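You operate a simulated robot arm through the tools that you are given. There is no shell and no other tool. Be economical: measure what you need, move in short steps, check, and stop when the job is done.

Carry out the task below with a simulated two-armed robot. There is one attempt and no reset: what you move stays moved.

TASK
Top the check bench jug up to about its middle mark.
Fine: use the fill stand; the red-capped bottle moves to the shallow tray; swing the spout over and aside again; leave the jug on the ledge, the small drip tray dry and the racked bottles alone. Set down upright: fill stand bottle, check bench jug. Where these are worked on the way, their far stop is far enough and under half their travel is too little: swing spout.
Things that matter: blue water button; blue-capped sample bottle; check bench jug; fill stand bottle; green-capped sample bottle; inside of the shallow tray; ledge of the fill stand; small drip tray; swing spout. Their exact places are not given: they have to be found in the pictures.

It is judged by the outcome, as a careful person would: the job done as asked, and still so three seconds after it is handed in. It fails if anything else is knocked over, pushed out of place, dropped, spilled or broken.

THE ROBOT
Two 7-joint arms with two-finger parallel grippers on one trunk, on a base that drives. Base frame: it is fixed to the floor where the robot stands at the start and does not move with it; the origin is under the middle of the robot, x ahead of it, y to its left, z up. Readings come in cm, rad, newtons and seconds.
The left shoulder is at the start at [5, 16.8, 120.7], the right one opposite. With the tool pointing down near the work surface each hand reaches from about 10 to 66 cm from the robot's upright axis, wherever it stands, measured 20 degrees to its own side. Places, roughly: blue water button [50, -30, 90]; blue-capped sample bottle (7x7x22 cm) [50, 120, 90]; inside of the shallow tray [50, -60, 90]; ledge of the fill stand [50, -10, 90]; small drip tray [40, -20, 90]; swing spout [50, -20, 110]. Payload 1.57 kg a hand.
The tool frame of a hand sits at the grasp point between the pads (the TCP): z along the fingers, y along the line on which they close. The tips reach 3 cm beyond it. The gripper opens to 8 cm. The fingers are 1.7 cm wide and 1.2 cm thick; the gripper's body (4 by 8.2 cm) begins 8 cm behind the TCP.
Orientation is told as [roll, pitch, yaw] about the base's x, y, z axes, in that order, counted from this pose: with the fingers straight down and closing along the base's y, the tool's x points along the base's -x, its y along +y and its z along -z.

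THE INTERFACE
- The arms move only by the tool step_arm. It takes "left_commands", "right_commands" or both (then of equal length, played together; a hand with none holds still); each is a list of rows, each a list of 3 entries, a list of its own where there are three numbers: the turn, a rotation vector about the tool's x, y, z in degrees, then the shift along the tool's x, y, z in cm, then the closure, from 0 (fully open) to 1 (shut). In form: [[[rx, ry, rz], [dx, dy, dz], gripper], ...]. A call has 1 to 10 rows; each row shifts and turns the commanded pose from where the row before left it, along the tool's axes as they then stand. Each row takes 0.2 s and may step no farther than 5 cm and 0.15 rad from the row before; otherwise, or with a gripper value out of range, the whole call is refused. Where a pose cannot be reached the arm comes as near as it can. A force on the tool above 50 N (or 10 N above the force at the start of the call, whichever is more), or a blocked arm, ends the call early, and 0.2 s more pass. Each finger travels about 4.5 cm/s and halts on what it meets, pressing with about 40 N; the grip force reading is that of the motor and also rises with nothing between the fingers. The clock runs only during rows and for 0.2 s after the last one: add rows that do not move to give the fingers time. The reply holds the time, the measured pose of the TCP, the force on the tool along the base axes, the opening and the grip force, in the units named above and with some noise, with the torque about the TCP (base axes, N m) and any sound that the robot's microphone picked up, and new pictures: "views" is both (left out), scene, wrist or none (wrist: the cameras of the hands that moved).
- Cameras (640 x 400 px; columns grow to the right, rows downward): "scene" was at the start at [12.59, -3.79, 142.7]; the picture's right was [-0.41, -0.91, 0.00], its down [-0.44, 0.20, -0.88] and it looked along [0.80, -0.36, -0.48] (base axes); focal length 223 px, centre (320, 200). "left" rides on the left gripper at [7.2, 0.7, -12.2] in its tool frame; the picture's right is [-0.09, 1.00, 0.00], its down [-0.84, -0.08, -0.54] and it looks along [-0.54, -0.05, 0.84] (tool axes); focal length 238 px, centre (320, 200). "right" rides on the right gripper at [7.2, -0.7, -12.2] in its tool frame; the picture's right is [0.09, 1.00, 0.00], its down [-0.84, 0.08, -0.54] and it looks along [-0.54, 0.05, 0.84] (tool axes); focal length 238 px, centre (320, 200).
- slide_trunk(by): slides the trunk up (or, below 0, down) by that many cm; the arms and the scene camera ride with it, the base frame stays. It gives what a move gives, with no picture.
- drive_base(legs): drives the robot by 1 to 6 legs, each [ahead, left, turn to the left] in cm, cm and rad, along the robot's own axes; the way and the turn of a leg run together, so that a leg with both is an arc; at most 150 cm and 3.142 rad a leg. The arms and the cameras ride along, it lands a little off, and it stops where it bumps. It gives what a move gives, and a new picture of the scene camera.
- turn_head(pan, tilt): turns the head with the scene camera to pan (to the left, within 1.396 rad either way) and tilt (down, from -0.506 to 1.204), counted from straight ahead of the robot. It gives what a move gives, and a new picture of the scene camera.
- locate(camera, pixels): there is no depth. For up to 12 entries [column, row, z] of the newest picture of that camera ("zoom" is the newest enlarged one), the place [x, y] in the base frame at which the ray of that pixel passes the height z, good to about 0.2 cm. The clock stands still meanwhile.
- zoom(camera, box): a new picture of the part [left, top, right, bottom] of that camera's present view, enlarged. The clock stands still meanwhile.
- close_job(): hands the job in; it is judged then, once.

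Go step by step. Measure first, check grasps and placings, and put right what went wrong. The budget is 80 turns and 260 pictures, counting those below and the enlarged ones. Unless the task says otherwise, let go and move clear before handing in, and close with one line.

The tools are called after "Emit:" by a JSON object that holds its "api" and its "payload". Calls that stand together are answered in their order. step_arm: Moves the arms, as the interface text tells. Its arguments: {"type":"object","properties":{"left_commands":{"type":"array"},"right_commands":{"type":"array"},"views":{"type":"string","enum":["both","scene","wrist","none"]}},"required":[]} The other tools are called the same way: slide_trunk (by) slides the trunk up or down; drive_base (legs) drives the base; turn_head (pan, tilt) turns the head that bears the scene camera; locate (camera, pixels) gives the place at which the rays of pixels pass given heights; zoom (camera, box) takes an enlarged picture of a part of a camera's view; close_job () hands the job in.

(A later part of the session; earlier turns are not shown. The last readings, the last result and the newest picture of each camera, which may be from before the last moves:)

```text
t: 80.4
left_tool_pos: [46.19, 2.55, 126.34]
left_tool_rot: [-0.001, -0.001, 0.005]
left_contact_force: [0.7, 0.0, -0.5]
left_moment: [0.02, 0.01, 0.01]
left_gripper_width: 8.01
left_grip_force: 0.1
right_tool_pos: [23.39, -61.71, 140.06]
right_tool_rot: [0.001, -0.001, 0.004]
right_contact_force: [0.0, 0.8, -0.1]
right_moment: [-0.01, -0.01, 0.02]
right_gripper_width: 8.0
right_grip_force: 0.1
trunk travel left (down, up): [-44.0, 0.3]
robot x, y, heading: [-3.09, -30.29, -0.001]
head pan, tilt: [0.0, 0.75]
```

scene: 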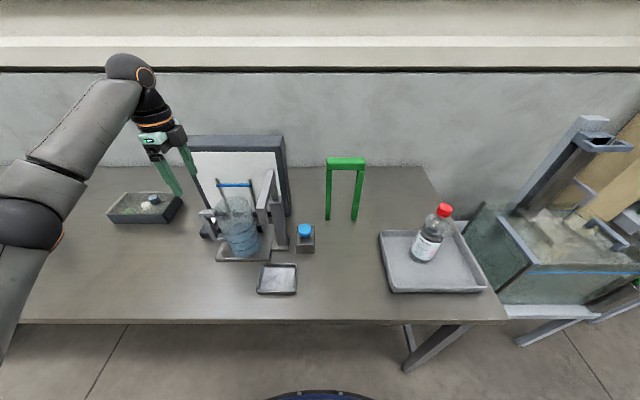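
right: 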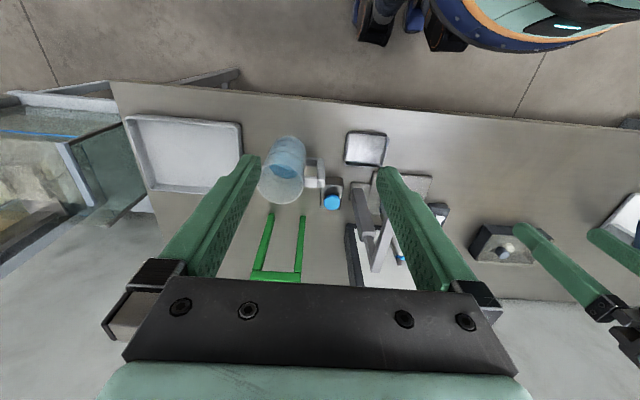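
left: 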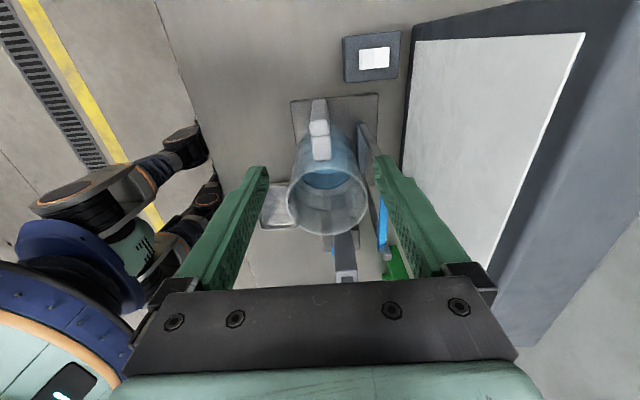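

Now bring it across to look down along the beam's near end.

Emit:
{"api": "step_arm", "payload": {"left_commands": [[[0, 0, 0], [3, -4, 0], 0], [[0, 0, 0], [3, -4, 0], 0], [[0, 0, 0], [0, -4, 0], 0], [[0, 0, 0], [0, -4, 0], 0], [[0, 0, 0], [0, -4, 0], 0], [[0, 0, 0], [0, 0, 0], 0]], "views": "both"}}

Emit:
{"api": "zoom", "payload": {"camera": "left", "box": [220, 60, 420, 220]}}

```text
t: 81.8
left_tool_pos: [40.2, -17.48, 126.36]
left_tool_rot: [-0.001, 0.001, 0.003]
left_contact_force: [0.5, -0.3, 0.3]
left_moment: [-0.01, 0.02, 0.01]
left_gripper_width: 7.98
left_grip_force: 0.0
right_tool_pos: [23.43, -61.62, 139.92]
right_tool_rot: [-0.001, 0.0, 0.003]
right_contact_force: [0.0, 0.2, 0.1]
right_moment: [-0.03, -0.01, 0.02]
right_gripper_width: 8.02
right_grip_force: 0.0
trunk travel left (down, up): [-44.0, 0.3]
robot x, y, heading: [-3.3, -30.47, -0.001]
head pan, tilt: [0.0, 0.75]
```

scene: 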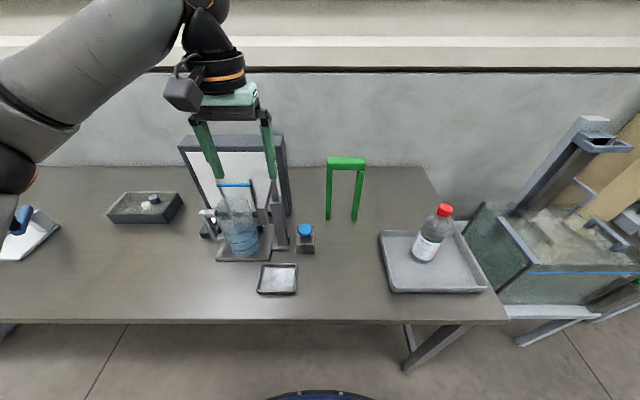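
left: 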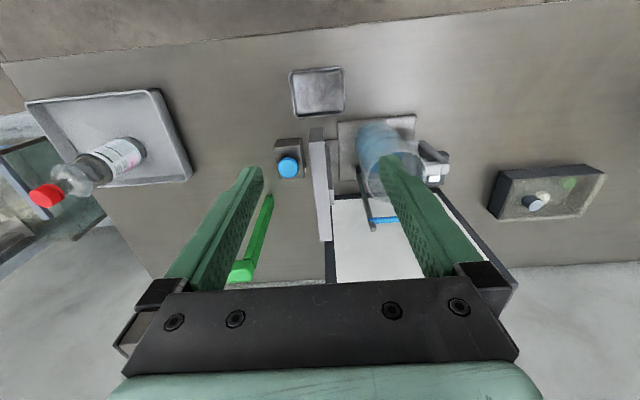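

```text
2.50 times, centred on (320, 140) of left
```

zoom: 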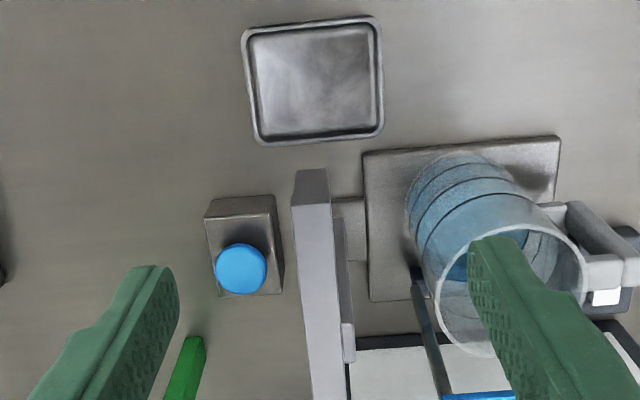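

Measuring the beam end's top and bottom corners and the current scene.

Emit:
{"api": "locate", "payload": {"camera": "zoom", "pixels": [[291, 206, 114.7], [331, 205, 114.7], [296, 171, 108], [296, 171, 110], [327, 170, 106], [327, 170, 108], [312, 395, 114.7], [347, 395, 114.7], [505, 270, 104]]}}

Emit:
{"api": "zoom", "payload": {"camera": "scene", "box": [240, 150, 320, 270]}}

```text
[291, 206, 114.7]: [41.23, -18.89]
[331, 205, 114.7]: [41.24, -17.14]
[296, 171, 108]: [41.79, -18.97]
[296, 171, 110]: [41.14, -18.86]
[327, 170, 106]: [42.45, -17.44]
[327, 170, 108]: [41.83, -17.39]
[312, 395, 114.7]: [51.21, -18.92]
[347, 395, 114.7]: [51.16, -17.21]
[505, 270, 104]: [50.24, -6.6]
```

```text
3.33 times, centred on (280, 210) of scene
```

zoom: 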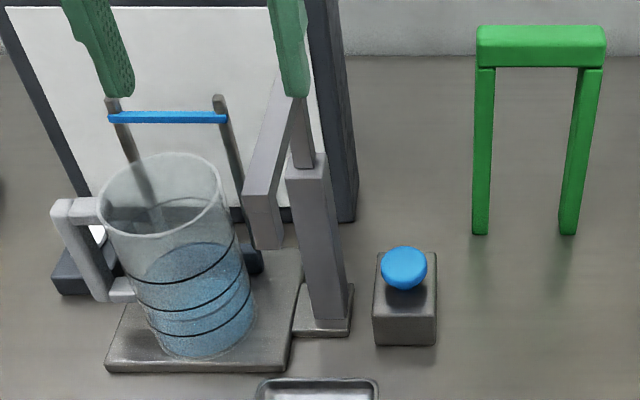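

Beam: width 1.75 cm centred at y=-18, top z 114.7, nozzle at x≈42, pivot ≈[54,-18]. I'll straddle it loosely with the left fingers at x≈44.5.

Emit:
{"api": "step_arm", "payload": {"left_commands": [[[0, 0, 0], [-2.3, -0.5, 0], 0.6], [[0, 0, 0], [-2, 0, 0], 0.6], [[0, 0, 0], [0, 0, 0], 0.6], [[0, 0, 0], [0, 0, 4], 0.6], [[0, 0, 0], [0, 0, 3], 0.6], [[0, 0, 0], [0, 0, 0], 0.6]], "views": "both"}}

```text
t: 83.2
left_tool_pos: [44.74, -17.88, 119.29]
left_tool_rot: [-0.001, 0.002, 0.002]
left_contact_force: [-0.7, -0.2, -0.7]
left_moment: [0.02, 0.01, 0.01]
left_gripper_width: 3.21
left_grip_force: 0.1
right_tool_pos: [23.47, -61.68, 139.96]
right_tool_rot: [0.002, 0.0, 0.002]
right_contact_force: [-0.5, 0.5, 0.2]
right_moment: [0.0, 0.02, -0.02]
right_gripper_width: 8.0
right_grip_force: 0.1
trunk travel left (down, up): [-44.0, 0.3]
robot x, y, heading: [-3.42, -30.55, 0.004]
head pan, tilt: [0.0, 0.75]
```

scene: 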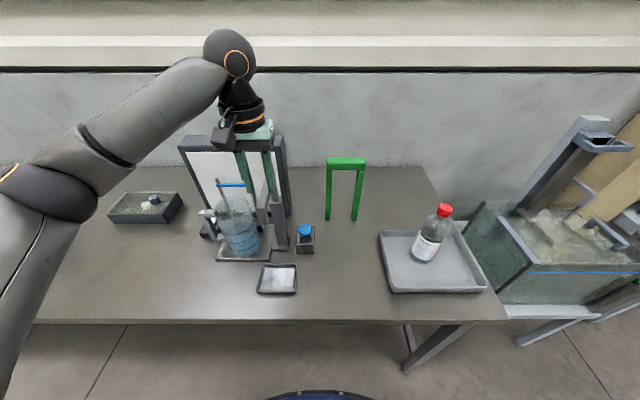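
left: 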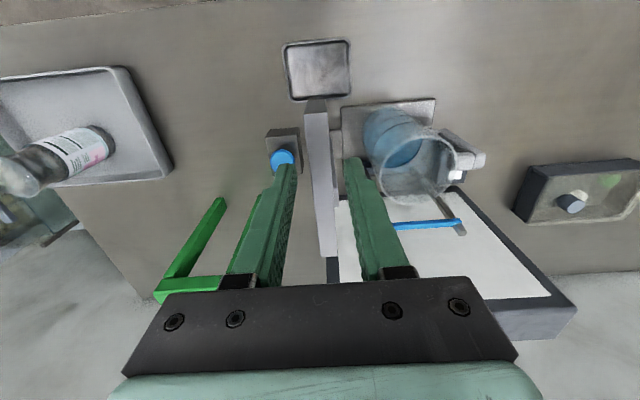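

Aligned; lowering to straddle and starting the swing along the arc.

Emit:
{"api": "step_arm", "payload": {"left_commands": [[[0, 0, 0], [0, 0, 2.5], 0.6], [[0, 0, 0], [0, 0, 2.3], 0.6], [[0, 0, 0], [0, 0, 0], 0.6], [[0, 0, 8.5], [-0.1, 1.4, 0], 0.6], [[0, 0, 8.5], [-0.1, 1.4, 0], 0.6], [[0, 0, 8.5], [-0.1, 1.4, 0], 0.6], [[0, 0, 0], [0, 0, 0], 0.6]], "views": "both"}}

```text
t: 84.8
left_tool_pos: [45.41, -13.93, 114.47]
left_tool_rot: [0.001, 0.0, -0.444]
left_contact_force: [0.0, -0.3, 0.1]
left_moment: [-0.01, 0.0, 0.02]
left_gripper_width: 3.21
left_grip_force: 0.0
right_tool_pos: [23.4, -61.61, 139.89]
right_tool_rot: [0.002, 0.002, 0.004]
right_contact_force: [-0.8, -0.4, 0.7]
right_moment: [0.02, -0.01, 0.06]
right_gripper_width: 7.98
right_grip_force: 0.1
trunk travel left (down, up): [-44.0, 0.3]
robot x, y, heading: [-3.29, -30.1, -0.002]
head pan, tilt: [0.0, 0.75]
```

scene: 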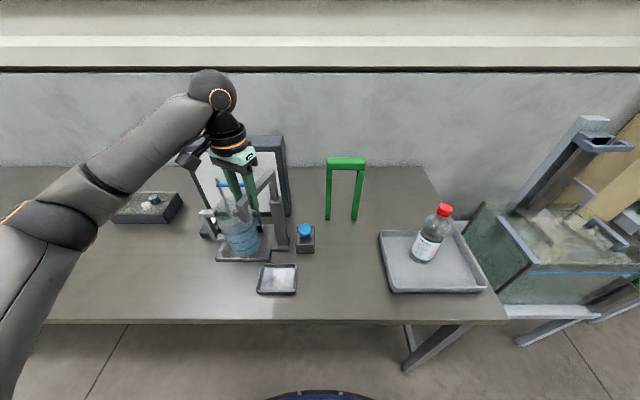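
left: 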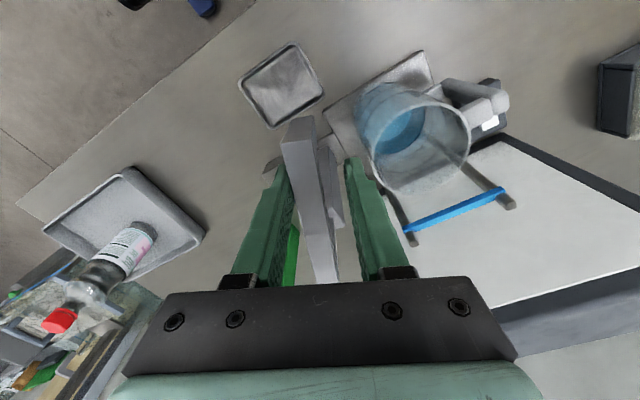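

The beam follows. Continuing the arc.

Emit:
{"api": "step_arm", "payload": {"left_commands": [[[0, 0, 8.5], [-0.1, 1.4, 0], 0.6], [[0, 0, 8.5], [-0.1, 1.4, 0], 0.6], [[0, 0, 8.5], [-0.1, 1.4, 0], 0.6], [[0, 0, 8.5], [-0.1, 1.4, 0], 0.6], [[0, 0, 8.5], [-0.1, 1.4, 0], 0.6], [[0, 0, 8.5], [-0.1, 1.4, 0], 0.6], [[0, 0, 0], [0, 0, 0], 0.6]], "views": "both"}}

Emit:
{"api": "zoom", "payload": {"camera": "scene", "box": [180, 120, 320, 270]}}

```text
t: 86.4
left_tool_pos: [51.62, -8.75, 114.44]
left_tool_rot: [0.001, 0.001, -1.335]
left_contact_force: [0.3, -0.9, 0.6]
left_moment: [-0.01, 0.0, 0.02]
left_gripper_width: 3.23
left_grip_force: 0.0
right_tool_pos: [23.43, -61.54, 139.97]
right_tool_rot: [0.002, 0.001, 0.003]
right_contact_force: [0.5, -0.8, -0.7]
right_moment: [-0.01, -0.01, -0.01]
right_gripper_width: 7.98
right_grip_force: 0.0
trunk travel left (down, up): [-44.0, 0.3]
robot x, y, heading: [-3.09, -30.38, 0.001]
head pan, tilt: [0.0, 0.75]
```

scene: 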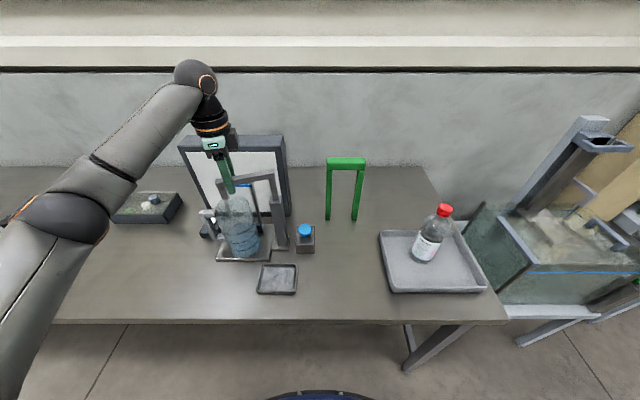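
left: 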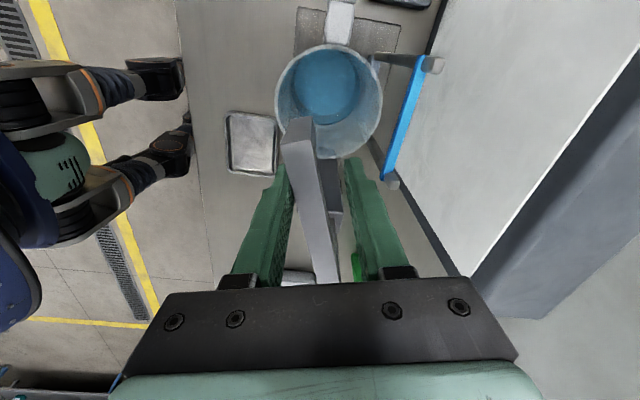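

```text
2.67 times, centred on (250, 195) of scene
```

zoom: 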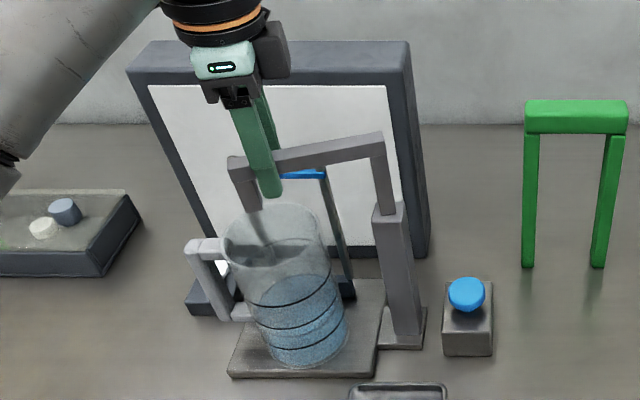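

The nozzle is nearly over the jug. A few more degrees toward the far stop.

Emit:
{"api": "step_arm", "payload": {"left_commands": [[[0, 0, 6], [-0.07, 1, 0], 0.6], [[0, 0, 6], [-0.07, 1, 0], 0.6], [[0, 0, 3], [0, 0.6, 0], 0.6], [[0, 0, 0], [0, 0.3, 0], 0.6], [[0, 0, 0], [0, 0, 0], 0.6]], "views": "both"}}

Emit:
{"api": "zoom", "payload": {"camera": "left", "box": [220, 0, 460, 200]}}

```text
t: 87.6
left_tool_pos: [54.58, -8.47, 114.67]
left_tool_rot: [-0.001, 0.0, -1.596]
left_contact_force: [0.1, -0.3, -0.2]
left_moment: [0.0, 0.0, 0.03]
left_gripper_width: 3.24
left_grip_force: 0.1
right_tool_pos: [23.5, -61.58, 139.98]
right_tool_rot: [0.001, -0.001, 0.004]
right_contact_force: [1.2, -1.0, -0.1]
right_moment: [0.02, 0.02, 0.04]
right_gripper_width: 8.02
right_grip_force: 0.0
trunk travel left (down, up): [-44.0, 0.3]
robot x, y, heading: [-3.08, -30.03, -0.0]
head pan, tilt: [0.0, 0.75]
```

scene: 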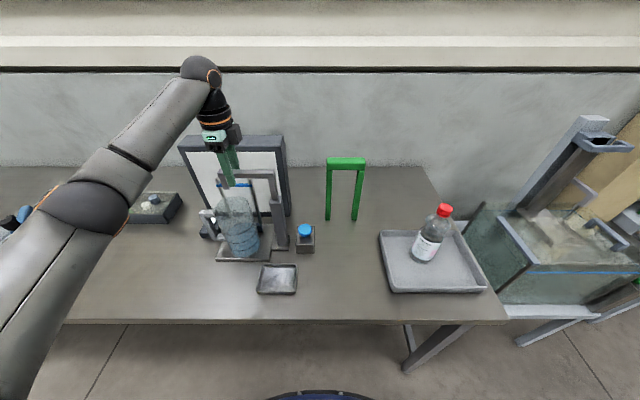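
left: 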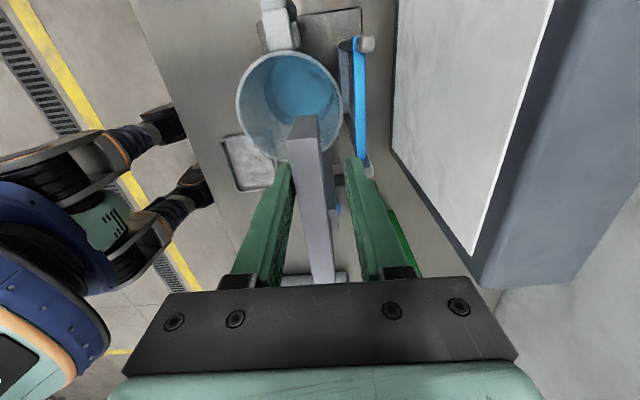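

```text
2.00 times, centred on (340, 100) of left
```

zoom: 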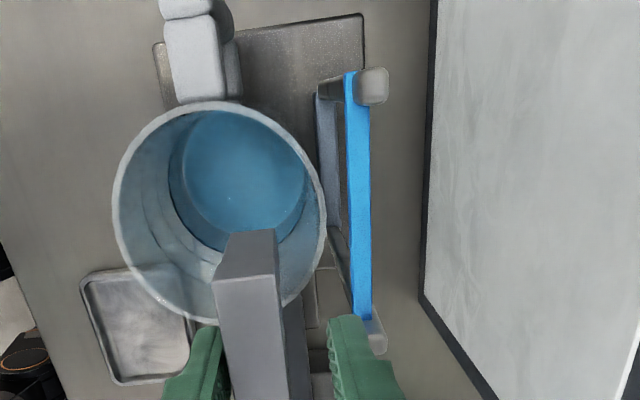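

The nozzle appears over the jug's mouth. I'll verify with coordinates: nozzle bottom edge, rim extremes.

Emit:
{"api": "locate", "payload": {"camera": "zoom", "pixels": [[229, 233, 110], [275, 231, 110], [215, 283, 114.7], [279, 278, 114.7], [113, 205, 104], [325, 225, 104], [205, 101, 104], [218, 213, 104], [245, 410, 114.7]]}}

```text
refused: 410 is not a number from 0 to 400
```

Emit:
{"api": "locate", "payload": {"camera": "zoom", "pixels": [[229, 233, 110], [275, 231, 110], [215, 283, 114.7], [279, 278, 114.7], [113, 205, 104], [325, 225, 104], [205, 101, 104], [218, 213, 104]]}}

Emit:
{"api": "zoom", "payload": {"camera": "scene", "box": [180, 120, 320, 270]}}

```text
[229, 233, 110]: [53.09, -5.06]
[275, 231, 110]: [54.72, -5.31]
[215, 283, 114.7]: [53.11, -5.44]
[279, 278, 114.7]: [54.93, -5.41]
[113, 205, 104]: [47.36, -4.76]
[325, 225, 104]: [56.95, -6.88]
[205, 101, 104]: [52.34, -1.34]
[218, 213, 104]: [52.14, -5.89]
```

```text
2.67 times, centred on (250, 195) of scene
```

zoom: 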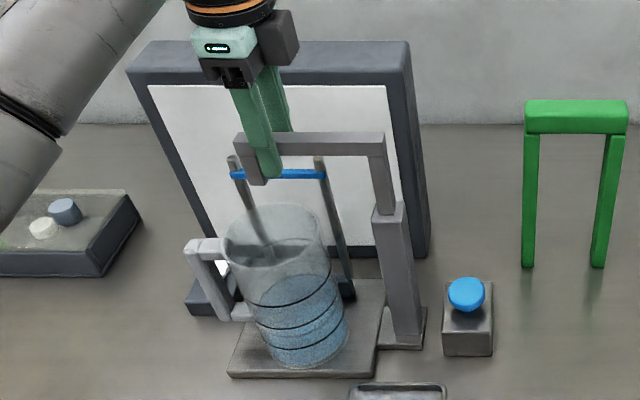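

The outlet is at ≈[54,-6.1], the jug's mouth at ≈[52.2,-6] with radius 4.8, so water will land inside. I'll raise the left hand clear, then shift the base 10 cm left so the right hand reaches the button easily.

Emit:
{"api": "step_arm", "payload": {"left_commands": [[[0, 0, 0], [0, -0.5, -0.5], 0.4], [[0, 0, 0], [0, 0, -3], 0.2], [[0, 0, 0], [0, 0, -4], 0], [[0, 0, 0], [0, 0, -2], 0], [[0, 0, 0], [0, 0, 0], 0]], "views": "none"}}

Emit:
{"api": "drive_base", "payload": {"legs": [[0, 10, 0]]}}

Emit:
{"api": "step_arm", "payload": {"right_commands": [[[0, 0, -8.5], [-4, 0, 0], 1], [[0, 0, -8.5], [0, 4, 0], 1], [[0, 0, -8.5], [0, 4, 0], 1], [[0, 0, -8.5], [0, 0, 0], 1], [[0, 0, -8.5], [0, 0, 0], 1], [[0, 0, -8.5], [0, 0, 0], 1], [[0, 0, -8.5], [0, 0, 0], 1], [[0, 0, -8.5], [0, 0, 0], 1], [[0, 0, -8.5], [0, 0, 0], 1], [[0, 0, -8.5], [0, 0, 0], 1]], "views": "scene"}}

```text
t: 88.8
left_tool_pos: [54.11, -8.46, 123.91]
left_tool_rot: [0.002, 0.001, -1.592]
left_contact_force: [-0.8, 1.1, 0.2]
left_moment: [0.0, 0.01, 0.02]
left_gripper_width: 8.0
left_grip_force: 0.0
right_tool_pos: [23.44, -61.57, 139.99]
right_tool_rot: [0.002, 0.0, 0.004]
right_contact_force: [0.2, 0.2, -0.3]
right_moment: [0.0, -0.03, 0.0]
right_gripper_width: 8.0
right_grip_force: 0.1
trunk travel left (down, up): [-44.0, 0.3]
robot x, y, heading: [-3.4, -30.5, 0.003]
head pan, tilt: [0.0, 0.75]
```

```text
t: 90.3
left_tool_pos: [54.12, 1.54, 123.98]
left_tool_rot: [0.0, -0.001, -1.595]
left_contact_force: [-0.5, -0.5, 0.0]
left_moment: [-0.04, 0.0, 0.0]
left_gripper_width: 8.03
left_grip_force: 0.0
right_tool_pos: [23.42, -51.62, 140.09]
right_tool_rot: [0.0, 0.0, 0.004]
right_contact_force: [0.4, -0.1, 0.2]
right_moment: [-0.02, -0.04, -0.02]
right_gripper_width: 7.98
right_grip_force: 0.1
trunk travel left (down, up): [-44.0, 0.3]
robot x, y, heading: [-3.17, -20.23, -0.002]
head pan, tilt: [0.0, 0.75]
```

scene: 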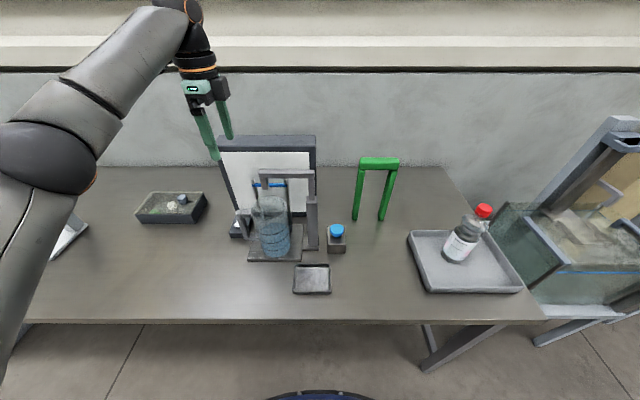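

```text
t: 92.5
left_tool_pos: [54.16, 1.46, 124.02]
left_tool_rot: [0.0, -0.001, -1.594]
left_contact_force: [0.0, -0.3, 0.4]
left_moment: [-0.01, -0.01, 0.02]
left_gripper_width: 8.01
left_grip_force: 0.1
right_tool_pos: [20.6, -36.45, 133.97]
right_tool_rot: [0.001, -0.002, 1.487]
right_contact_force: [0.2, -1.3, 0.3]
right_moment: [0.01, 0.0, 0.02]
right_gripper_width: 0.0
right_grip_force: 21.5
right hand out of reach, approached as far as the arm can: row 6, 7, 8, 9, 10
trunk travel left (down, up): [-44.0, 0.3]
robot x, y, heading: [-2.92, -19.84, -0.002]
head pan, tilt: [0.0, 0.75]
```

scene: 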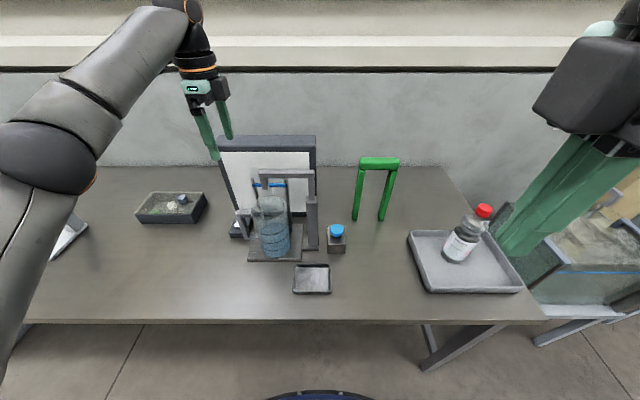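

The right hand is turned (yaw 1.49). I'll bring it forward toward the button at height.

Emit:
{"api": "step_arm", "payload": {"right_commands": [[[0, 0, -4.8], [0, 0, 4], 1], [[0, 0, 0], [0, -4, 3], 1], [[0, 0, 0], [-1, -4, 0], 1], [[0, 0, 0], [-1, -4, 0], 1], [[0, 0, 0], [-1, -4, 0], 1], [[0, 0, 0], [-1, -4, 0], 1], [[0, 0, 0], [-1, -4, 0], 1], [[0, 0, 0], [0, 0, 0], 1]], "views": "both"}}

```text
t: 94.3
left_tool_pos: [53.99, 1.38, 124.07]
left_tool_rot: [0.0, 0.0, -1.596]
left_contact_force: [0.2, -0.9, -0.3]
left_moment: [-0.01, -0.01, 0.04]
left_gripper_width: 8.01
left_grip_force: 0.0
right_tool_pos: [23.28, -31.7, 127.69]
right_tool_rot: [0.0, -0.003, 1.568]
right_contact_force: [0.7, 0.5, 0.7]
right_moment: [-0.02, -0.01, 0.0]
right_gripper_width: 0.0
right_grip_force: 20.9
right hand out of reach, approached as far as the arm can: row 2, 3, 4, 5, 6, 7
trunk travel left (down, up): [-44.0, 0.3]
robot x, y, heading: [-3.22, -20.38, -0.003]
head pan, tilt: [0.0, 0.75]
```

scene: 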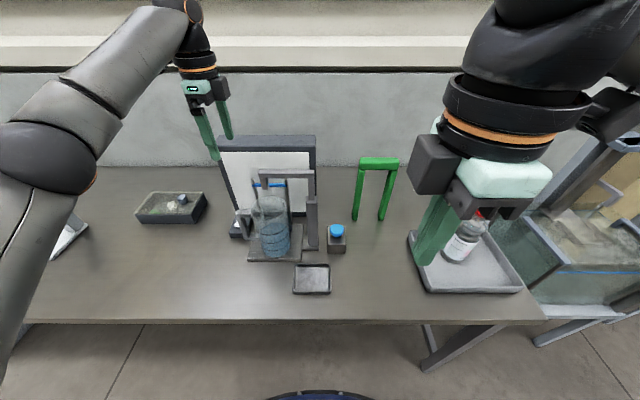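
right: 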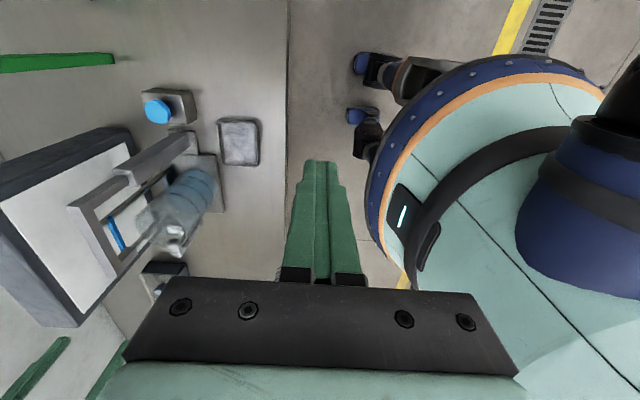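

The right arm says it can't reach at this height and yaw. I'll lower it and see whether it can follow.

Emit:
{"api": "step_arm", "payload": {"right_commands": [[[0, 0, 0], [0, 0, 3], 1], [[0, 0, 0], [0, 0, 3], 1], [[0, 0, 0], [0, 0, 3], 1], [[0, 0, 0], [0, 0, 0], 1]], "views": "none"}}

```text
t: 95.3
left_tool_pos: [54.1, 1.34, 124.0]
left_tool_rot: [0.0, 0.0, -1.595]
left_contact_force: [-0.3, 0.5, -0.3]
left_moment: [0.01, 0.0, 0.0]
left_gripper_width: 7.96
left_grip_force: 0.0
right_tool_pos: [22.7, -31.36, 118.75]
right_tool_rot: [-0.002, 0.002, 1.567]
right_contact_force: [-0.7, 1.2, 0.4]
right_moment: [0.0, 0.04, -0.01]
right_gripper_width: 0.0
right_grip_force: 21.6
right hand out of reach, approached as far as the arm can: row 1, 3
trunk travel left (down, up): [-44.0, 0.3]
robot x, y, heading: [-3.0, -20.48, -0.001]
head pan, tilt: [0.0, 0.75]
```

Emit:
{"api": "step_arm", "payload": {"right_commands": [[[0, 0, 0], [0, -3, 0], 1], [[0, 0, 0], [0, -3, 0], 1], [[0, 0, 0], [0, -3, 0], 1], [[0, 0, 0], [0, -3, 0], 1], [[0, 0, 0], [0, 0, 0], 1]], "views": "none"}}

```text
t: 96.5
left_tool_pos: [54.01, 1.45, 124.01]
left_tool_rot: [0.001, 0.001, -1.596]
left_contact_force: [0.6, 0.9, 0.1]
left_moment: [0.02, 0.0, 0.01]
left_gripper_width: 8.01
left_grip_force: 0.0
right_tool_pos: [23.6, -29.65, 118.85]
right_tool_rot: [-0.001, -0.001, 1.567]
right_contact_force: [-0.1, -0.1, 0.5]
right_moment: [0.01, -0.04, 0.01]
right_gripper_width: 0.0
right_grip_force: 21.6
right hand out of reach, approached as far as the arm can: row 1, 2, 3, 4
trunk travel left (down, up): [-44.0, 0.3]
robot x, y, heading: [-3.35, -20.31, -0.0]
head pan, tilt: [0.0, 0.75]
```

The wrist is against a joint limit in this configuration. I'll unwind the yaw to about 0.6, then go forward.

Emit:
{"api": "step_arm", "payload": {"right_commands": [[[0, 0, 8.5], [0, 0, 0], 1], [[0, 0, 8.5], [0, 0, 0], 1], [[0, 0, 8.5], [0, 0, 0], 1], [[0, 0, 8.5], [0, 0, 0], 1], [[0, 0, 8.5], [0, 0, 0], 1], [[0, 0, 8.5], [0, 0, 0], 1], [[0, 0, 8.5], [0, 0, 0], 1], [[0, 0, 8.5], [0, 0, 0], 1], [[0, 0, 8.5], [0, 0, 0], 1], [[0, 0, 8.5], [0, 0, 0], 1]], "views": "none"}}

Emit:
{"api": "step_arm", "payload": {"right_commands": [[[0, 0, 4.5], [0, 0, -2], 1], [[0, 0, 0], [-4, 0, -2], 1], [[0, 0, 0], [-4, 0, 0], 1], [[0, 0, 0], [-4, 0, 0], 1], [[0, 0, 0], [-4, 0, 0], 1], [[0, 0, 0], [-4, 0, 0], 1], [[0, 0, 0], [0, 0, 0], 1]], "views": "scene"}}

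```text
t: 98.8
left_tool_pos: [54.13, 1.41, 123.92]
left_tool_rot: [0.0, 0.0, -1.594]
left_contact_force: [-0.2, -1.3, -0.1]
left_moment: [-0.02, 0.02, 0.02]
left_gripper_width: 7.98
left_grip_force: 0.0
right_tool_pos: [23.43, -29.61, 118.98]
right_tool_rot: [0.002, 0.0, 0.083]
right_contact_force: [0.8, -0.7, 0.2]
right_moment: [-0.02, -0.01, 0.01]
right_gripper_width: 0.03
right_grip_force: 21.1
trunk travel left (down, up): [-44.0, 0.3]
robot x, y, heading: [-3.11, -20.55, 0.003]
head pan, tilt: [0.0, 0.75]
```

```text
t: 100.3
left_tool_pos: [53.87, 1.48, 123.98]
left_tool_rot: [0.001, 0.0, -1.595]
left_contact_force: [-0.5, 0.3, 0.6]
left_moment: [-0.02, -0.07, -0.01]
left_gripper_width: 8.0
left_grip_force: 0.1
right_tool_pos: [37.86, -33.15, 123.31]
right_tool_rot: [0.002, 0.0, 0.006]
right_contact_force: [-0.1, 0.7, -0.4]
right_moment: [-0.03, -0.01, 0.02]
right_gripper_width: 0.01
right_grip_force: 21.2
right hand out of reach, approached as far as the arm can: row 2, 3, 4, 5, 6
trunk travel left (down, up): [-44.0, 0.3]
robot x, y, heading: [-3.44, -20.38, 0.007]
head pan, tilt: [0.0, 0.75]
```

scene: 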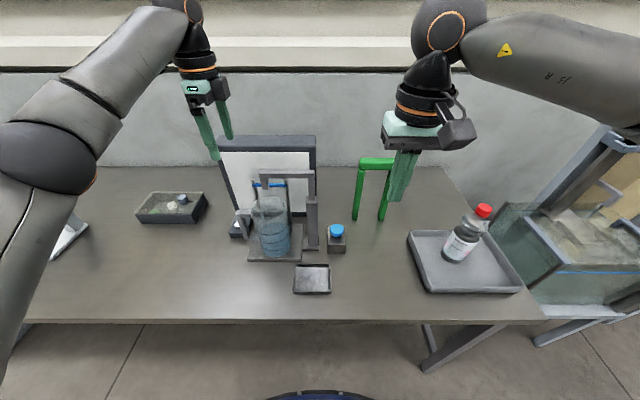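

It moves now, though limping. I'll proceed in smaller steps, a little lower.

Emit:
{"api": "step_arm", "payload": {"right_commands": [[[0, 0, 0], [0, 0, 2], 1], [[0, 0, 0], [-2, 1, 1], 1], [[0, 0, 0], [-2, 1, 1], 1], [[0, 0, 0], [-2, 1, 0], 1], [[0, 0, 0], [-2, 1, 0], 1], [[0, 0, 0], [-2, 0, 0], 1], [[0, 0, 0], [-2, 0, 0], 1], [[0, 0, 0], [0, 0, 0], 1]], "views": "none"}}

```text
t: 102.2
left_tool_pos: [54.01, 1.4, 123.98]
left_tool_rot: [-0.001, 0.0, -1.596]
left_contact_force: [0.1, -0.1, 0.0]
left_moment: [0.02, 0.01, -0.01]
left_gripper_width: 8.01
left_grip_force: 0.0
right_tool_pos: [44.36, -36.56, 118.35]
right_tool_rot: [0.003, -0.002, 0.008]
right_contact_force: [-0.5, -0.4, -1.0]
right_moment: [-0.02, -0.01, -0.01]
right_gripper_width: 0.03
right_grip_force: 21.6
right hand out of reach, approached as far as the arm can: row 2, 3, 4, 5, 6, 7
trunk travel left (down, up): [-44.0, 0.3]
robot x, y, heading: [-3.14, -20.37, 0.004]
head pan, tilt: [0.0, 0.75]
```

The arm slides along a limit. I'll try turning the yaw the other way (−40°) and then moving left.

Emit:
{"api": "step_arm", "payload": {"right_commands": [[[0, 0, 8.5], [0, 0, 0], 1], [[0, 0, 8.5], [0, 0, 0], 1], [[0, 0, 8.5], [0, 0, 0], 1], [[0, 0, 8.5], [0, 0, 0], 1], [[0, 0, 8.5], [0, 0, 0], 1], [[0, 0, 0], [0, 2, 0], 1], [[0, 0, 0], [0, 2, 0], 1], [[0, 0, 0], [0, 2, 0], 1], [[0, 0, 0], [0, 0, 0], 1]], "views": "both"}}

```text
t: 104.2
left_tool_pos: [54.04, 1.45, 123.94]
left_tool_rot: [0.001, -0.001, -1.594]
left_contact_force: [0.4, -0.1, 1.0]
left_moment: [0.02, -0.01, 0.01]
left_gripper_width: 7.98
left_grip_force: 0.0
right_tool_pos: [44.26, -36.51, 118.21]
right_tool_rot: [0.002, 0.001, -0.733]
right_contact_force: [0.3, -0.8, 0.1]
right_moment: [0.0, 0.01, -0.04]
right_gripper_width: 0.02
right_grip_force: 21.0
right hand out of reach, approached as far as the arm can: row 6, 7, 8
trunk travel left (down, up): [-44.0, 0.3]
robot x, y, heading: [-2.98, -20.32, -0.001]
head pan, tilt: [0.0, 0.75]
```

scene: 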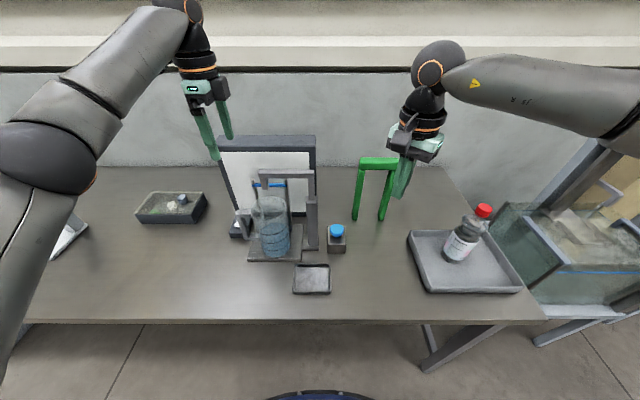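
right: 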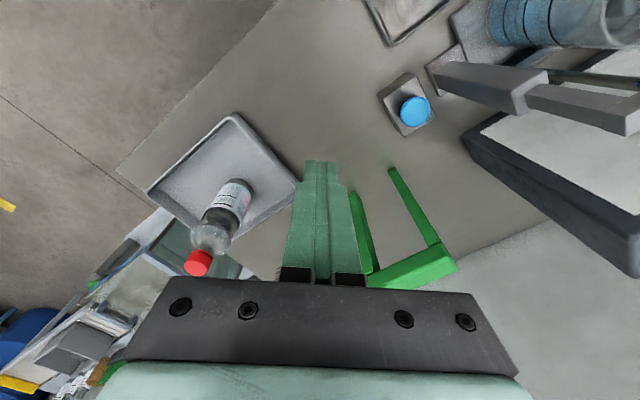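

Reach seems to improve lower down (the left arm showed the same). The bench below the right hand is free, so I'll lower there and then move toward the button.

Emit:
{"api": "step_arm", "payload": {"right_commands": [[[0, 0, -8.5], [0, 0, 3], 1], [[0, 0, -8.5], [0, 0, 3], 1], [[0, 0, -8.5], [0, 0, 3], 1], [[0, 0, -8.5], [0, 0, 3], 1], [[0, 0, -8.5], [0, 0, 0], 1], [[0, 0, 0], [-1.5, 1.5, 0], 1], [[0, 0, 0], [-1.5, 1.5, 0], 1], [[0, 0, 0], [0, 0, 0], 1]], "views": "scene"}}

```text
t: 106.0
left_tool_pos: [54.0, 1.42, 124.01]
left_tool_rot: [-0.002, 0.0, -1.595]
left_contact_force: [0.1, 0.9, 0.9]
left_moment: [0.01, 0.02, -0.01]
left_gripper_width: 7.99
left_grip_force: 0.0
right_tool_pos: [43.65, -37.5, 107.36]
right_tool_rot: [0.002, 0.0, 0.009]
right_contact_force: [0.4, -0.4, -0.2]
right_moment: [0.04, 0.01, -0.01]
right_gripper_width: 0.0
right_grip_force: 20.8
right hand out of reach, approached as far as the arm can: row 3, 4, 6, 7
trunk travel left (down, up): [-44.0, 0.3]
robot x, y, heading: [-3.22, -20.85, 0.002]
head pan, tilt: [0.0, 0.75]
```

scene: 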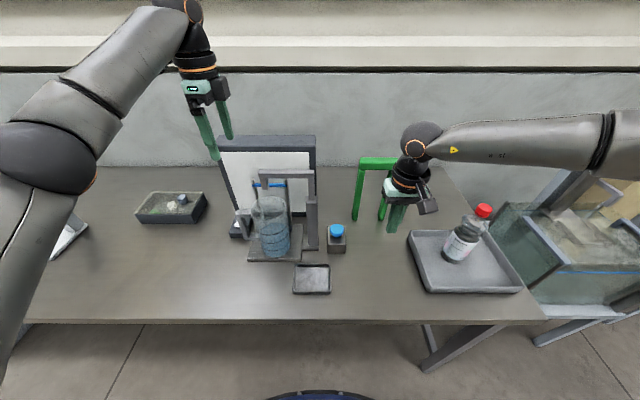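

The right arm stays stuck in an awkward branch, so I'll use the left arm for the button, leaning it away from the column. First I retract the right hand up and back, and pull the left hand back while unturning it.

Emit:
{"api": "step_arm", "payload": {"right_commands": [[[0, 0, 0], [0, 0, -3], 1], [[0, 0, 0], [0, 0, -3], 1], [[0, 0, 0], [0, 0, -3], 1], [[0, 0, 0], [2, 0, -3], 1], [[0, 0, 0], [3, 0, 0], 1], [[0, 0, 0], [3, 0, 0], 1], [[0, 0, 0], [3, 0, 0], 1], [[0, 0, 0], [3, 0, 0], 1], [[0, 0, 0], [3, 0, 0], 1], [[0, 0, 0], [0, 0, 0], 1]], "left_commands": [[[0, 0, 0], [0, -3, 0], 0], [[0, 0, 0], [0, -3, 0], 0], [[0, 0, 0], [0, -3, 0], 0], [[0, 0, 0], [0, -3, 0], 0.5], [[0, 0, -8.5], [0, 0, 0], 1], [[0, 0, -8.5], [0, 0, 0], 1], [[0, 0, -8.5], [0, 0, 0], 1], [[0, 0, -8.5], [0, 0, 0], 1], [[0, 0, -8.5], [0, 0, 0], 1], [[0, 0, -8.5], [0, 0, 0], 1]], "views": "none"}}

Emit:
{"api": "drive_base", "payload": {"legs": [[0, -24, 0]]}}

Emit:
{"api": "step_arm", "payload": {"left_commands": [[[0, 0, -8.5], [0, 0, 0], 1], [[0, 0, -8.5], [0, 0, 0], 1], [[0, 0, -8.5], [0, 0, 0], 1], [[0, 0, -8.5], [0, 0, 0], 1], [[0, 0, -6], [0, 0, 0], 1], [[0, 0, 0], [0, 0, 0], 1]], "views": "both"}}

```text
t: 108.2
left_tool_pos: [42.08, 1.76, 123.9]
left_tool_rot: [-0.001, 0.0, -0.701]
left_contact_force: [-0.1, 0.4, 0.3]
left_moment: [0.0, 0.04, 0.04]
left_gripper_width: 0.0
left_grip_force: 21.7
right_tool_pos: [26.83, -37.62, 119.42]
right_tool_rot: [0.002, 0.003, 0.008]
right_contact_force: [-0.3, -0.6, -0.8]
right_moment: [-0.01, 0.02, 0.04]
right_gripper_width: 0.0
right_grip_force: 21.2
trunk travel left (down, up): [-44.0, 0.3]
robot x, y, heading: [-3.1, -20.49, 0.003]
head pan, tilt: [0.0, 0.75]
```

```text
t: 110.9
left_tool_pos: [42.09, -22.42, 123.98]
left_tool_rot: [-0.001, 0.001, -0.703]
left_contact_force: [-0.1, 0.6, 0.4]
left_moment: [-0.01, -0.03, 0.03]
left_gripper_width: 0.0
left_grip_force: 20.8
right_tool_pos: [26.76, -61.78, 119.46]
right_tool_rot: [0.003, 0.0, 0.011]
right_contact_force: [0.5, -0.7, 1.0]
right_moment: [0.02, 0.02, 0.0]
right_gripper_width: 0.0
right_grip_force: 21.2
trunk travel left (down, up): [-44.0, 0.3]
robot x, y, heading: [-3.02, -44.52, 0.001]
head pan, tilt: [0.0, 0.75]
```

scene: 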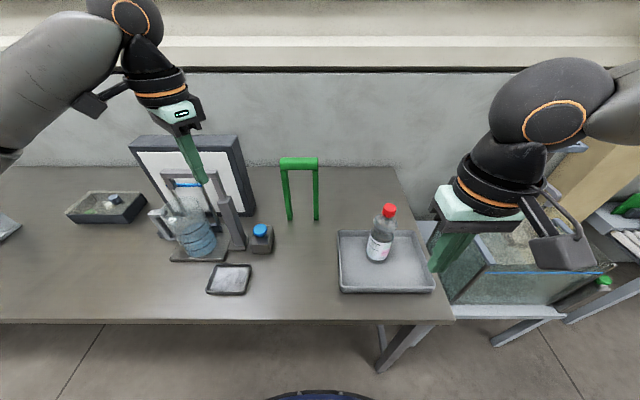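

```text
t: 112.3
left_tool_pos: [42.13, -22.3, 123.89]
left_tool_rot: [0.0, 0.0, -0.002]
left_contact_force: [0.7, 0.0, 1.2]
left_moment: [0.0, -0.03, 0.01]
left_gripper_width: 0.02
left_grip_force: 21.5
right_tool_pos: [26.78, -61.68, 119.4]
right_tool_rot: [0.003, 0.0, 0.009]
right_contact_force: [0.3, -0.3, 1.0]
right_moment: [0.0, -0.01, 0.0]
right_gripper_width: 0.0
right_grip_force: 20.6
trunk travel left (down, up): [-44.0, 0.3]
robot x, y, heading: [-2.76, -44.43, 0.005]
head pan, tilt: [0.0, 0.75]
```

scene: 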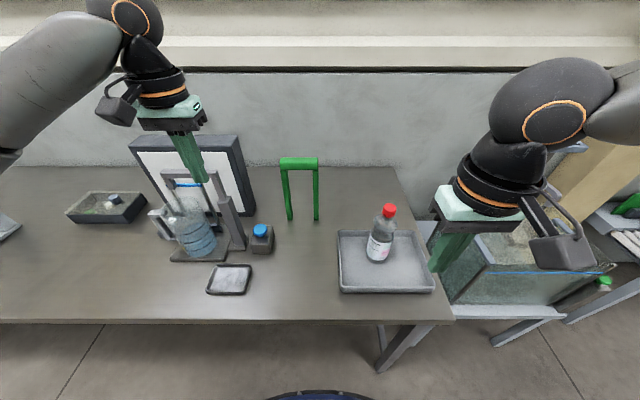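
left: 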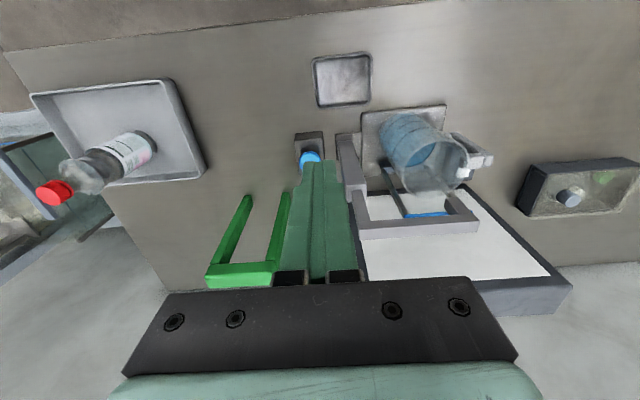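

The button is at [54.2,-25.5,92]. I'll tilt the left tool 25° (wrist leaning to −y) and swing out to the approach line.

Emit:
{"api": "step_arm", "payload": {"left_commands": [[[-8.3, 0, 0], [0, 0, 0], 1], [[-8.3, 0, 0], [0, 0, 0], 1], [[-8.4, 0, 0], [0, 0, 0], 1], [[0, 0, 0], [0, -4, 0], 1], [[0, 0, 0], [0, -4, 0], 1], [[0, 0, 0], [0, -4, 0], 1], [[0, 0, 0], [0, -3.7, 0], 1], [[0, 0, 0], [-4, 0, 0], 1], [[0, 0, 0], [-4, 0, 0], 1], [[0, 0, 0], [-4.1, 0, 0], 1]], "views": "none"}}

Emit:
{"api": "step_arm", "payload": {"left_commands": [[[0, 0, 0], [0, 0, 4], 1], [[0, 0, 0], [0, 0, 4], 1], [[0, 0, 0], [0, 0, 4], 1], [[0, 0, 0], [0, 0, 2.7], 1], [[0, 0, 0], [0, 0, 0], 1]], "views": "both"}}

Emit:
{"api": "zoom", "payload": {"camera": "scene", "box": [150, 120, 340, 300]}}

```text
t: 114.5
left_tool_pos: [53.58, -36.48, 116.69]
left_tool_rot: [0.437, 0.001, -0.011]
left_contact_force: [1.0, 0.9, 0.5]
left_moment: [-0.04, 0.0, 0.01]
left_gripper_width: 0.0
left_grip_force: 21.7
left hand out of reach, approached as far as the arm can: row 10
right_tool_pos: [26.76, -61.83, 119.31]
right_tool_rot: [0.001, 0.001, 0.008]
right_contact_force: [0.2, 0.4, -0.7]
right_moment: [0.01, 0.01, 0.01]
right_gripper_width: 0.0
right_grip_force: 21.0
trunk travel left (down, up): [-44.0, 0.3]
robot x, y, heading: [-3.21, -44.79, 0.003]
head pan, tilt: [0.0, 0.75]
```

```text
t: 115.7
left_tool_pos: [53.63, -30.06, 103.4]
left_tool_rot: [0.436, 0.001, -0.005]
left_contact_force: [-0.4, -0.6, 0.5]
left_moment: [0.0, 0.03, 0.04]
left_gripper_width: 0.01
left_grip_force: 20.7
right_tool_pos: [26.88, -61.69, 119.27]
right_tool_rot: [0.002, -0.001, 0.008]
right_contact_force: [0.4, -0.4, -0.7]
right_moment: [-0.02, 0.01, 0.03]
right_gripper_width: 0.02
right_grip_force: 21.4
trunk travel left (down, up): [-44.0, 0.3]
robot x, y, heading: [-2.85, -44.49, 0.004]
head pan, tilt: [0.0, 0.75]
```

scene: 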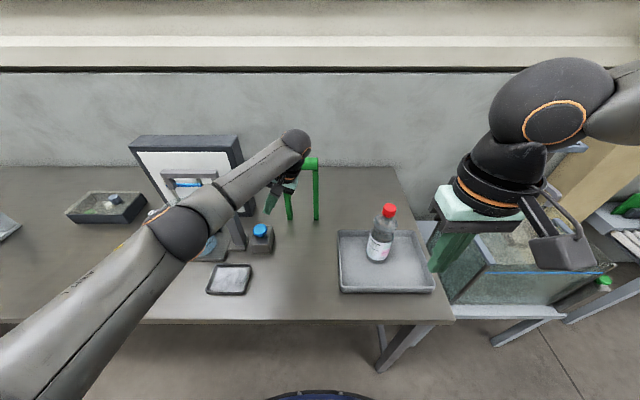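
left: 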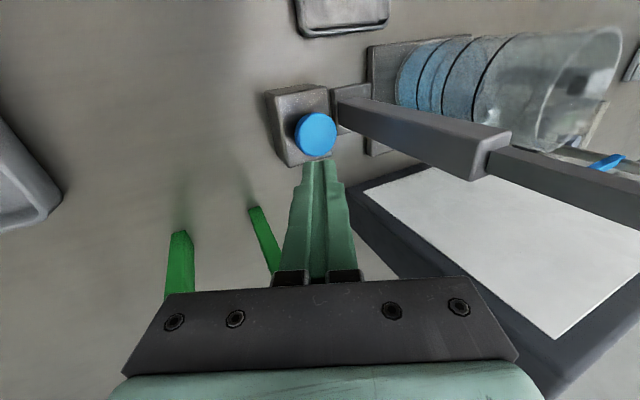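

```text
2.22 times, centred on (245, 210) of scene
```

zoom: 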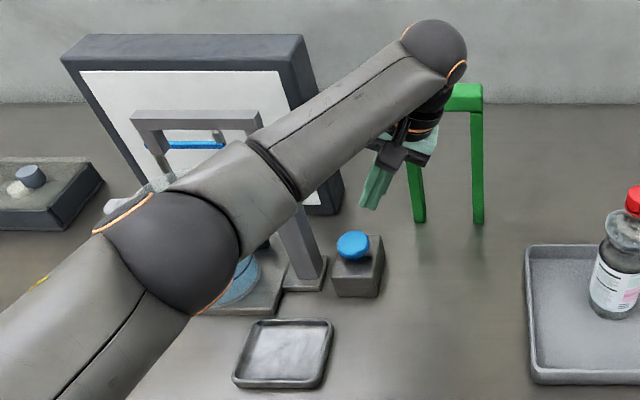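

The line to the button looks right. Confirm the button's top centre from this view.

Emit:
{"api": "locate", "payload": {"camera": "left", "pixels": [[316, 133, 91.5], [316, 133, 92.5], [294, 133, 92], [338, 133, 92], [470, 45, 104], [438, 110, 94], [480, 110, 96]]}}

Emit:
{"api": "zoom", "payload": {"camera": "left", "box": [380, 10, 640, 170]}}

```text
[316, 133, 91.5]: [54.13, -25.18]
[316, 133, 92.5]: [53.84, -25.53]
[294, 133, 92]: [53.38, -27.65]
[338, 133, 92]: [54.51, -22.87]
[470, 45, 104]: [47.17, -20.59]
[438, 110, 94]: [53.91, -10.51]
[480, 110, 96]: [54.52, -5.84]
```

```text
2.46 times, centred on (510, 90) of left
```

zoom: 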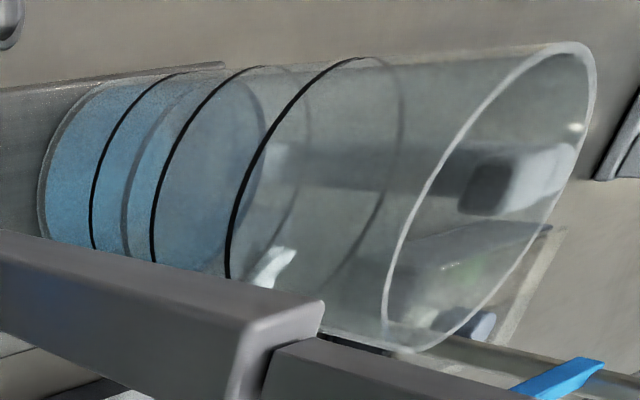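

The side view shows rings at 90, 152 and 228, and the water edge at ~125 (zoom px), so the target is the 152 line. I'll approach the button to just above contact.

Emit:
{"api": "step_arm", "payload": {"left_commands": [[[0, 0, 0], [-0.4, 0, 3], 1], [[0, 0, 0], [0, 0, 3], 1], [[0, 0, 0], [0, 0, 1.5], 1], [[0, 0, 0], [0, 0, 0], 1]], "views": "wrist"}}

```text
t: 116.7
left_tool_pos: [53.99, -26.86, 96.51]
left_tool_rot: [0.436, 0.0, -0.005]
left_contact_force: [-0.8, -0.1, 0.6]
left_moment: [-0.01, 0.03, 0.01]
left_gripper_width: 0.0
left_grip_force: 20.8
right_tool_pos: [26.87, -61.78, 119.38]
right_tool_rot: [0.002, -0.001, 0.009]
right_contact_force: [0.3, -0.3, 0.1]
right_moment: [0.03, 0.04, -0.01]
right_gripper_width: 0.0
right_grip_force: 21.3
trunk travel left (down, up): [-44.0, 0.3]
robot x, y, heading: [-3.07, -44.57, 0.003]
head pan, tilt: [0.0, 0.75]
```

left: 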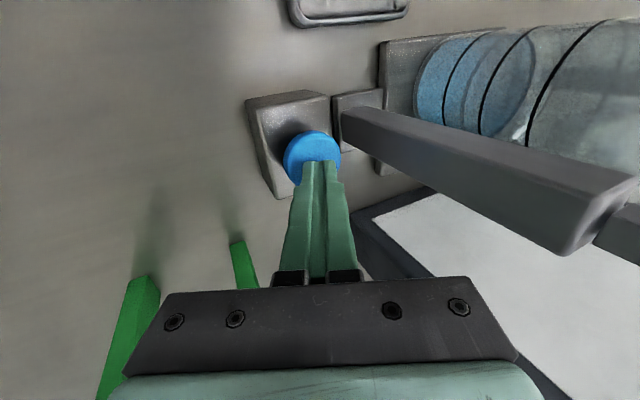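

Tip ≈[54,-25.6,93.8]. Now a small straight-down press of 1.5 cm, checking force and sound.

Emit:
{"api": "step_arm", "payload": {"left_commands": [[[0, 0, 0], [0, -0.21, 0.45], 1], [[0, 0, 0], [0, -0.21, 0.45], 1], [[0, 0, 0], [0, -0.21, 0.45], 1]], "views": "wrist"}}

```text
t: 117.5
left_tool_pos: [54.01, -26.97, 95.19]
left_tool_rot: [0.437, -0.003, -0.007]
left_contact_force: [-2.1, -0.6, 5.7]
left_moment: [0.01, 0.07, 0.05]
left_gripper_width: 0.0
left_grip_force: 21.1
right_tool_pos: [26.64, -61.82, 119.51]
right_tool_rot: [0.001, 0.0, 0.01]
right_contact_force: [-0.6, 0.9, -0.1]
right_moment: [0.04, -0.02, 0.01]
right_gripper_width: 0.0
right_grip_force: 21.3
trunk travel left (down, up): [-44.0, 0.3]
robot x, y, heading: [-3.25, -44.57, 0.005]
head pan, tilt: [0.0, 0.75]
heard: click
```

left: 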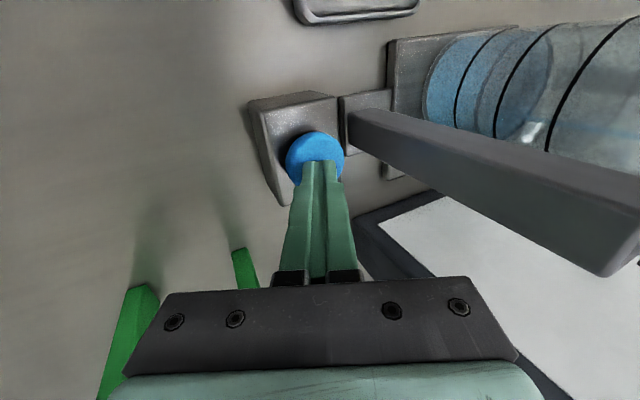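

A click: the button is down. I'll check whether water flows and how the level stands (the clock is stopped during zoom).

Emit:
{"api": "zoom", "payload": {"camera": "left", "box": [400, 0, 640, 150]}}

Emit:
{"api": "zoom", "payload": {"camera": "scene", "box": [130, 140, 290, 280]}}

```text
2.67 times, centred on (520, 75) of left
```

zoom: 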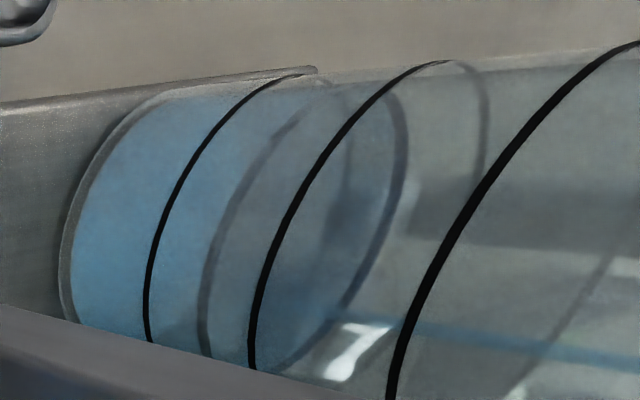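

```text
2.86 times, centred on (210, 210) of scene
```

zoom: 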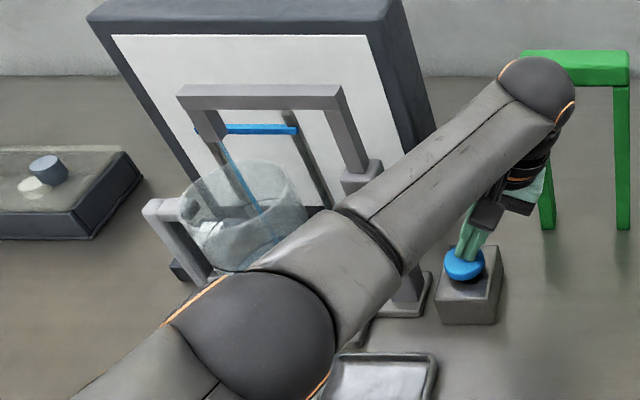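

Water is streaming into the jug (blue stream visible). Surface line at ~205 between rings at 148 and 250; I'll hold for short intervals and re-check.

Emit:
{"api": "step_arm", "payload": {"left_commands": [[[0, 0, 0], [0, 0, 0], 1], [[0, 0, 0], [0, 0, 0], 1]], "views": "none"}}

Emit:
{"api": "zoom", "payload": {"camera": "left", "box": [400, 0, 640, 150]}}

```text
t: 118.1
left_tool_pos: [54.02, -26.86, 95.25]
left_tool_rot: [0.435, -0.004, -0.005]
left_contact_force: [1.1, 0.1, 8.3]
left_moment: [0.0, 0.03, -0.02]
left_gripper_width: 0.0
left_grip_force: 21.1
right_tool_pos: [26.6, -61.81, 119.36]
right_tool_rot: [0.002, 0.0, 0.01]
right_contact_force: [0.5, -0.8, 0.0]
right_moment: [0.01, 0.03, -0.03]
right_gripper_width: 0.0
right_grip_force: 21.1
trunk travel left (down, up): [-44.0, 0.3]
robot x, y, heading: [-3.13, -44.72, 0.004]
head pan, tilt: [0.0, 0.75]
```

```text
2.67 times, centred on (520, 75) of left
```

zoom: 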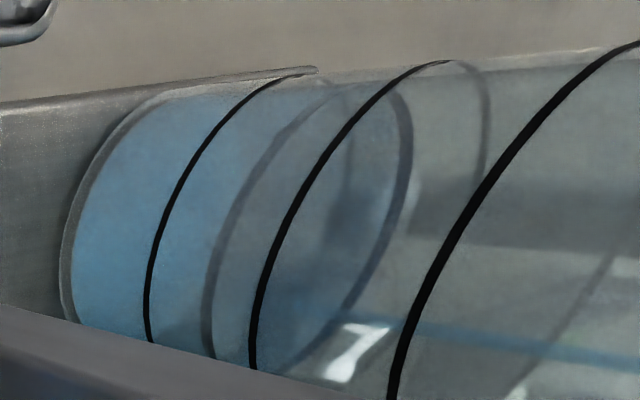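

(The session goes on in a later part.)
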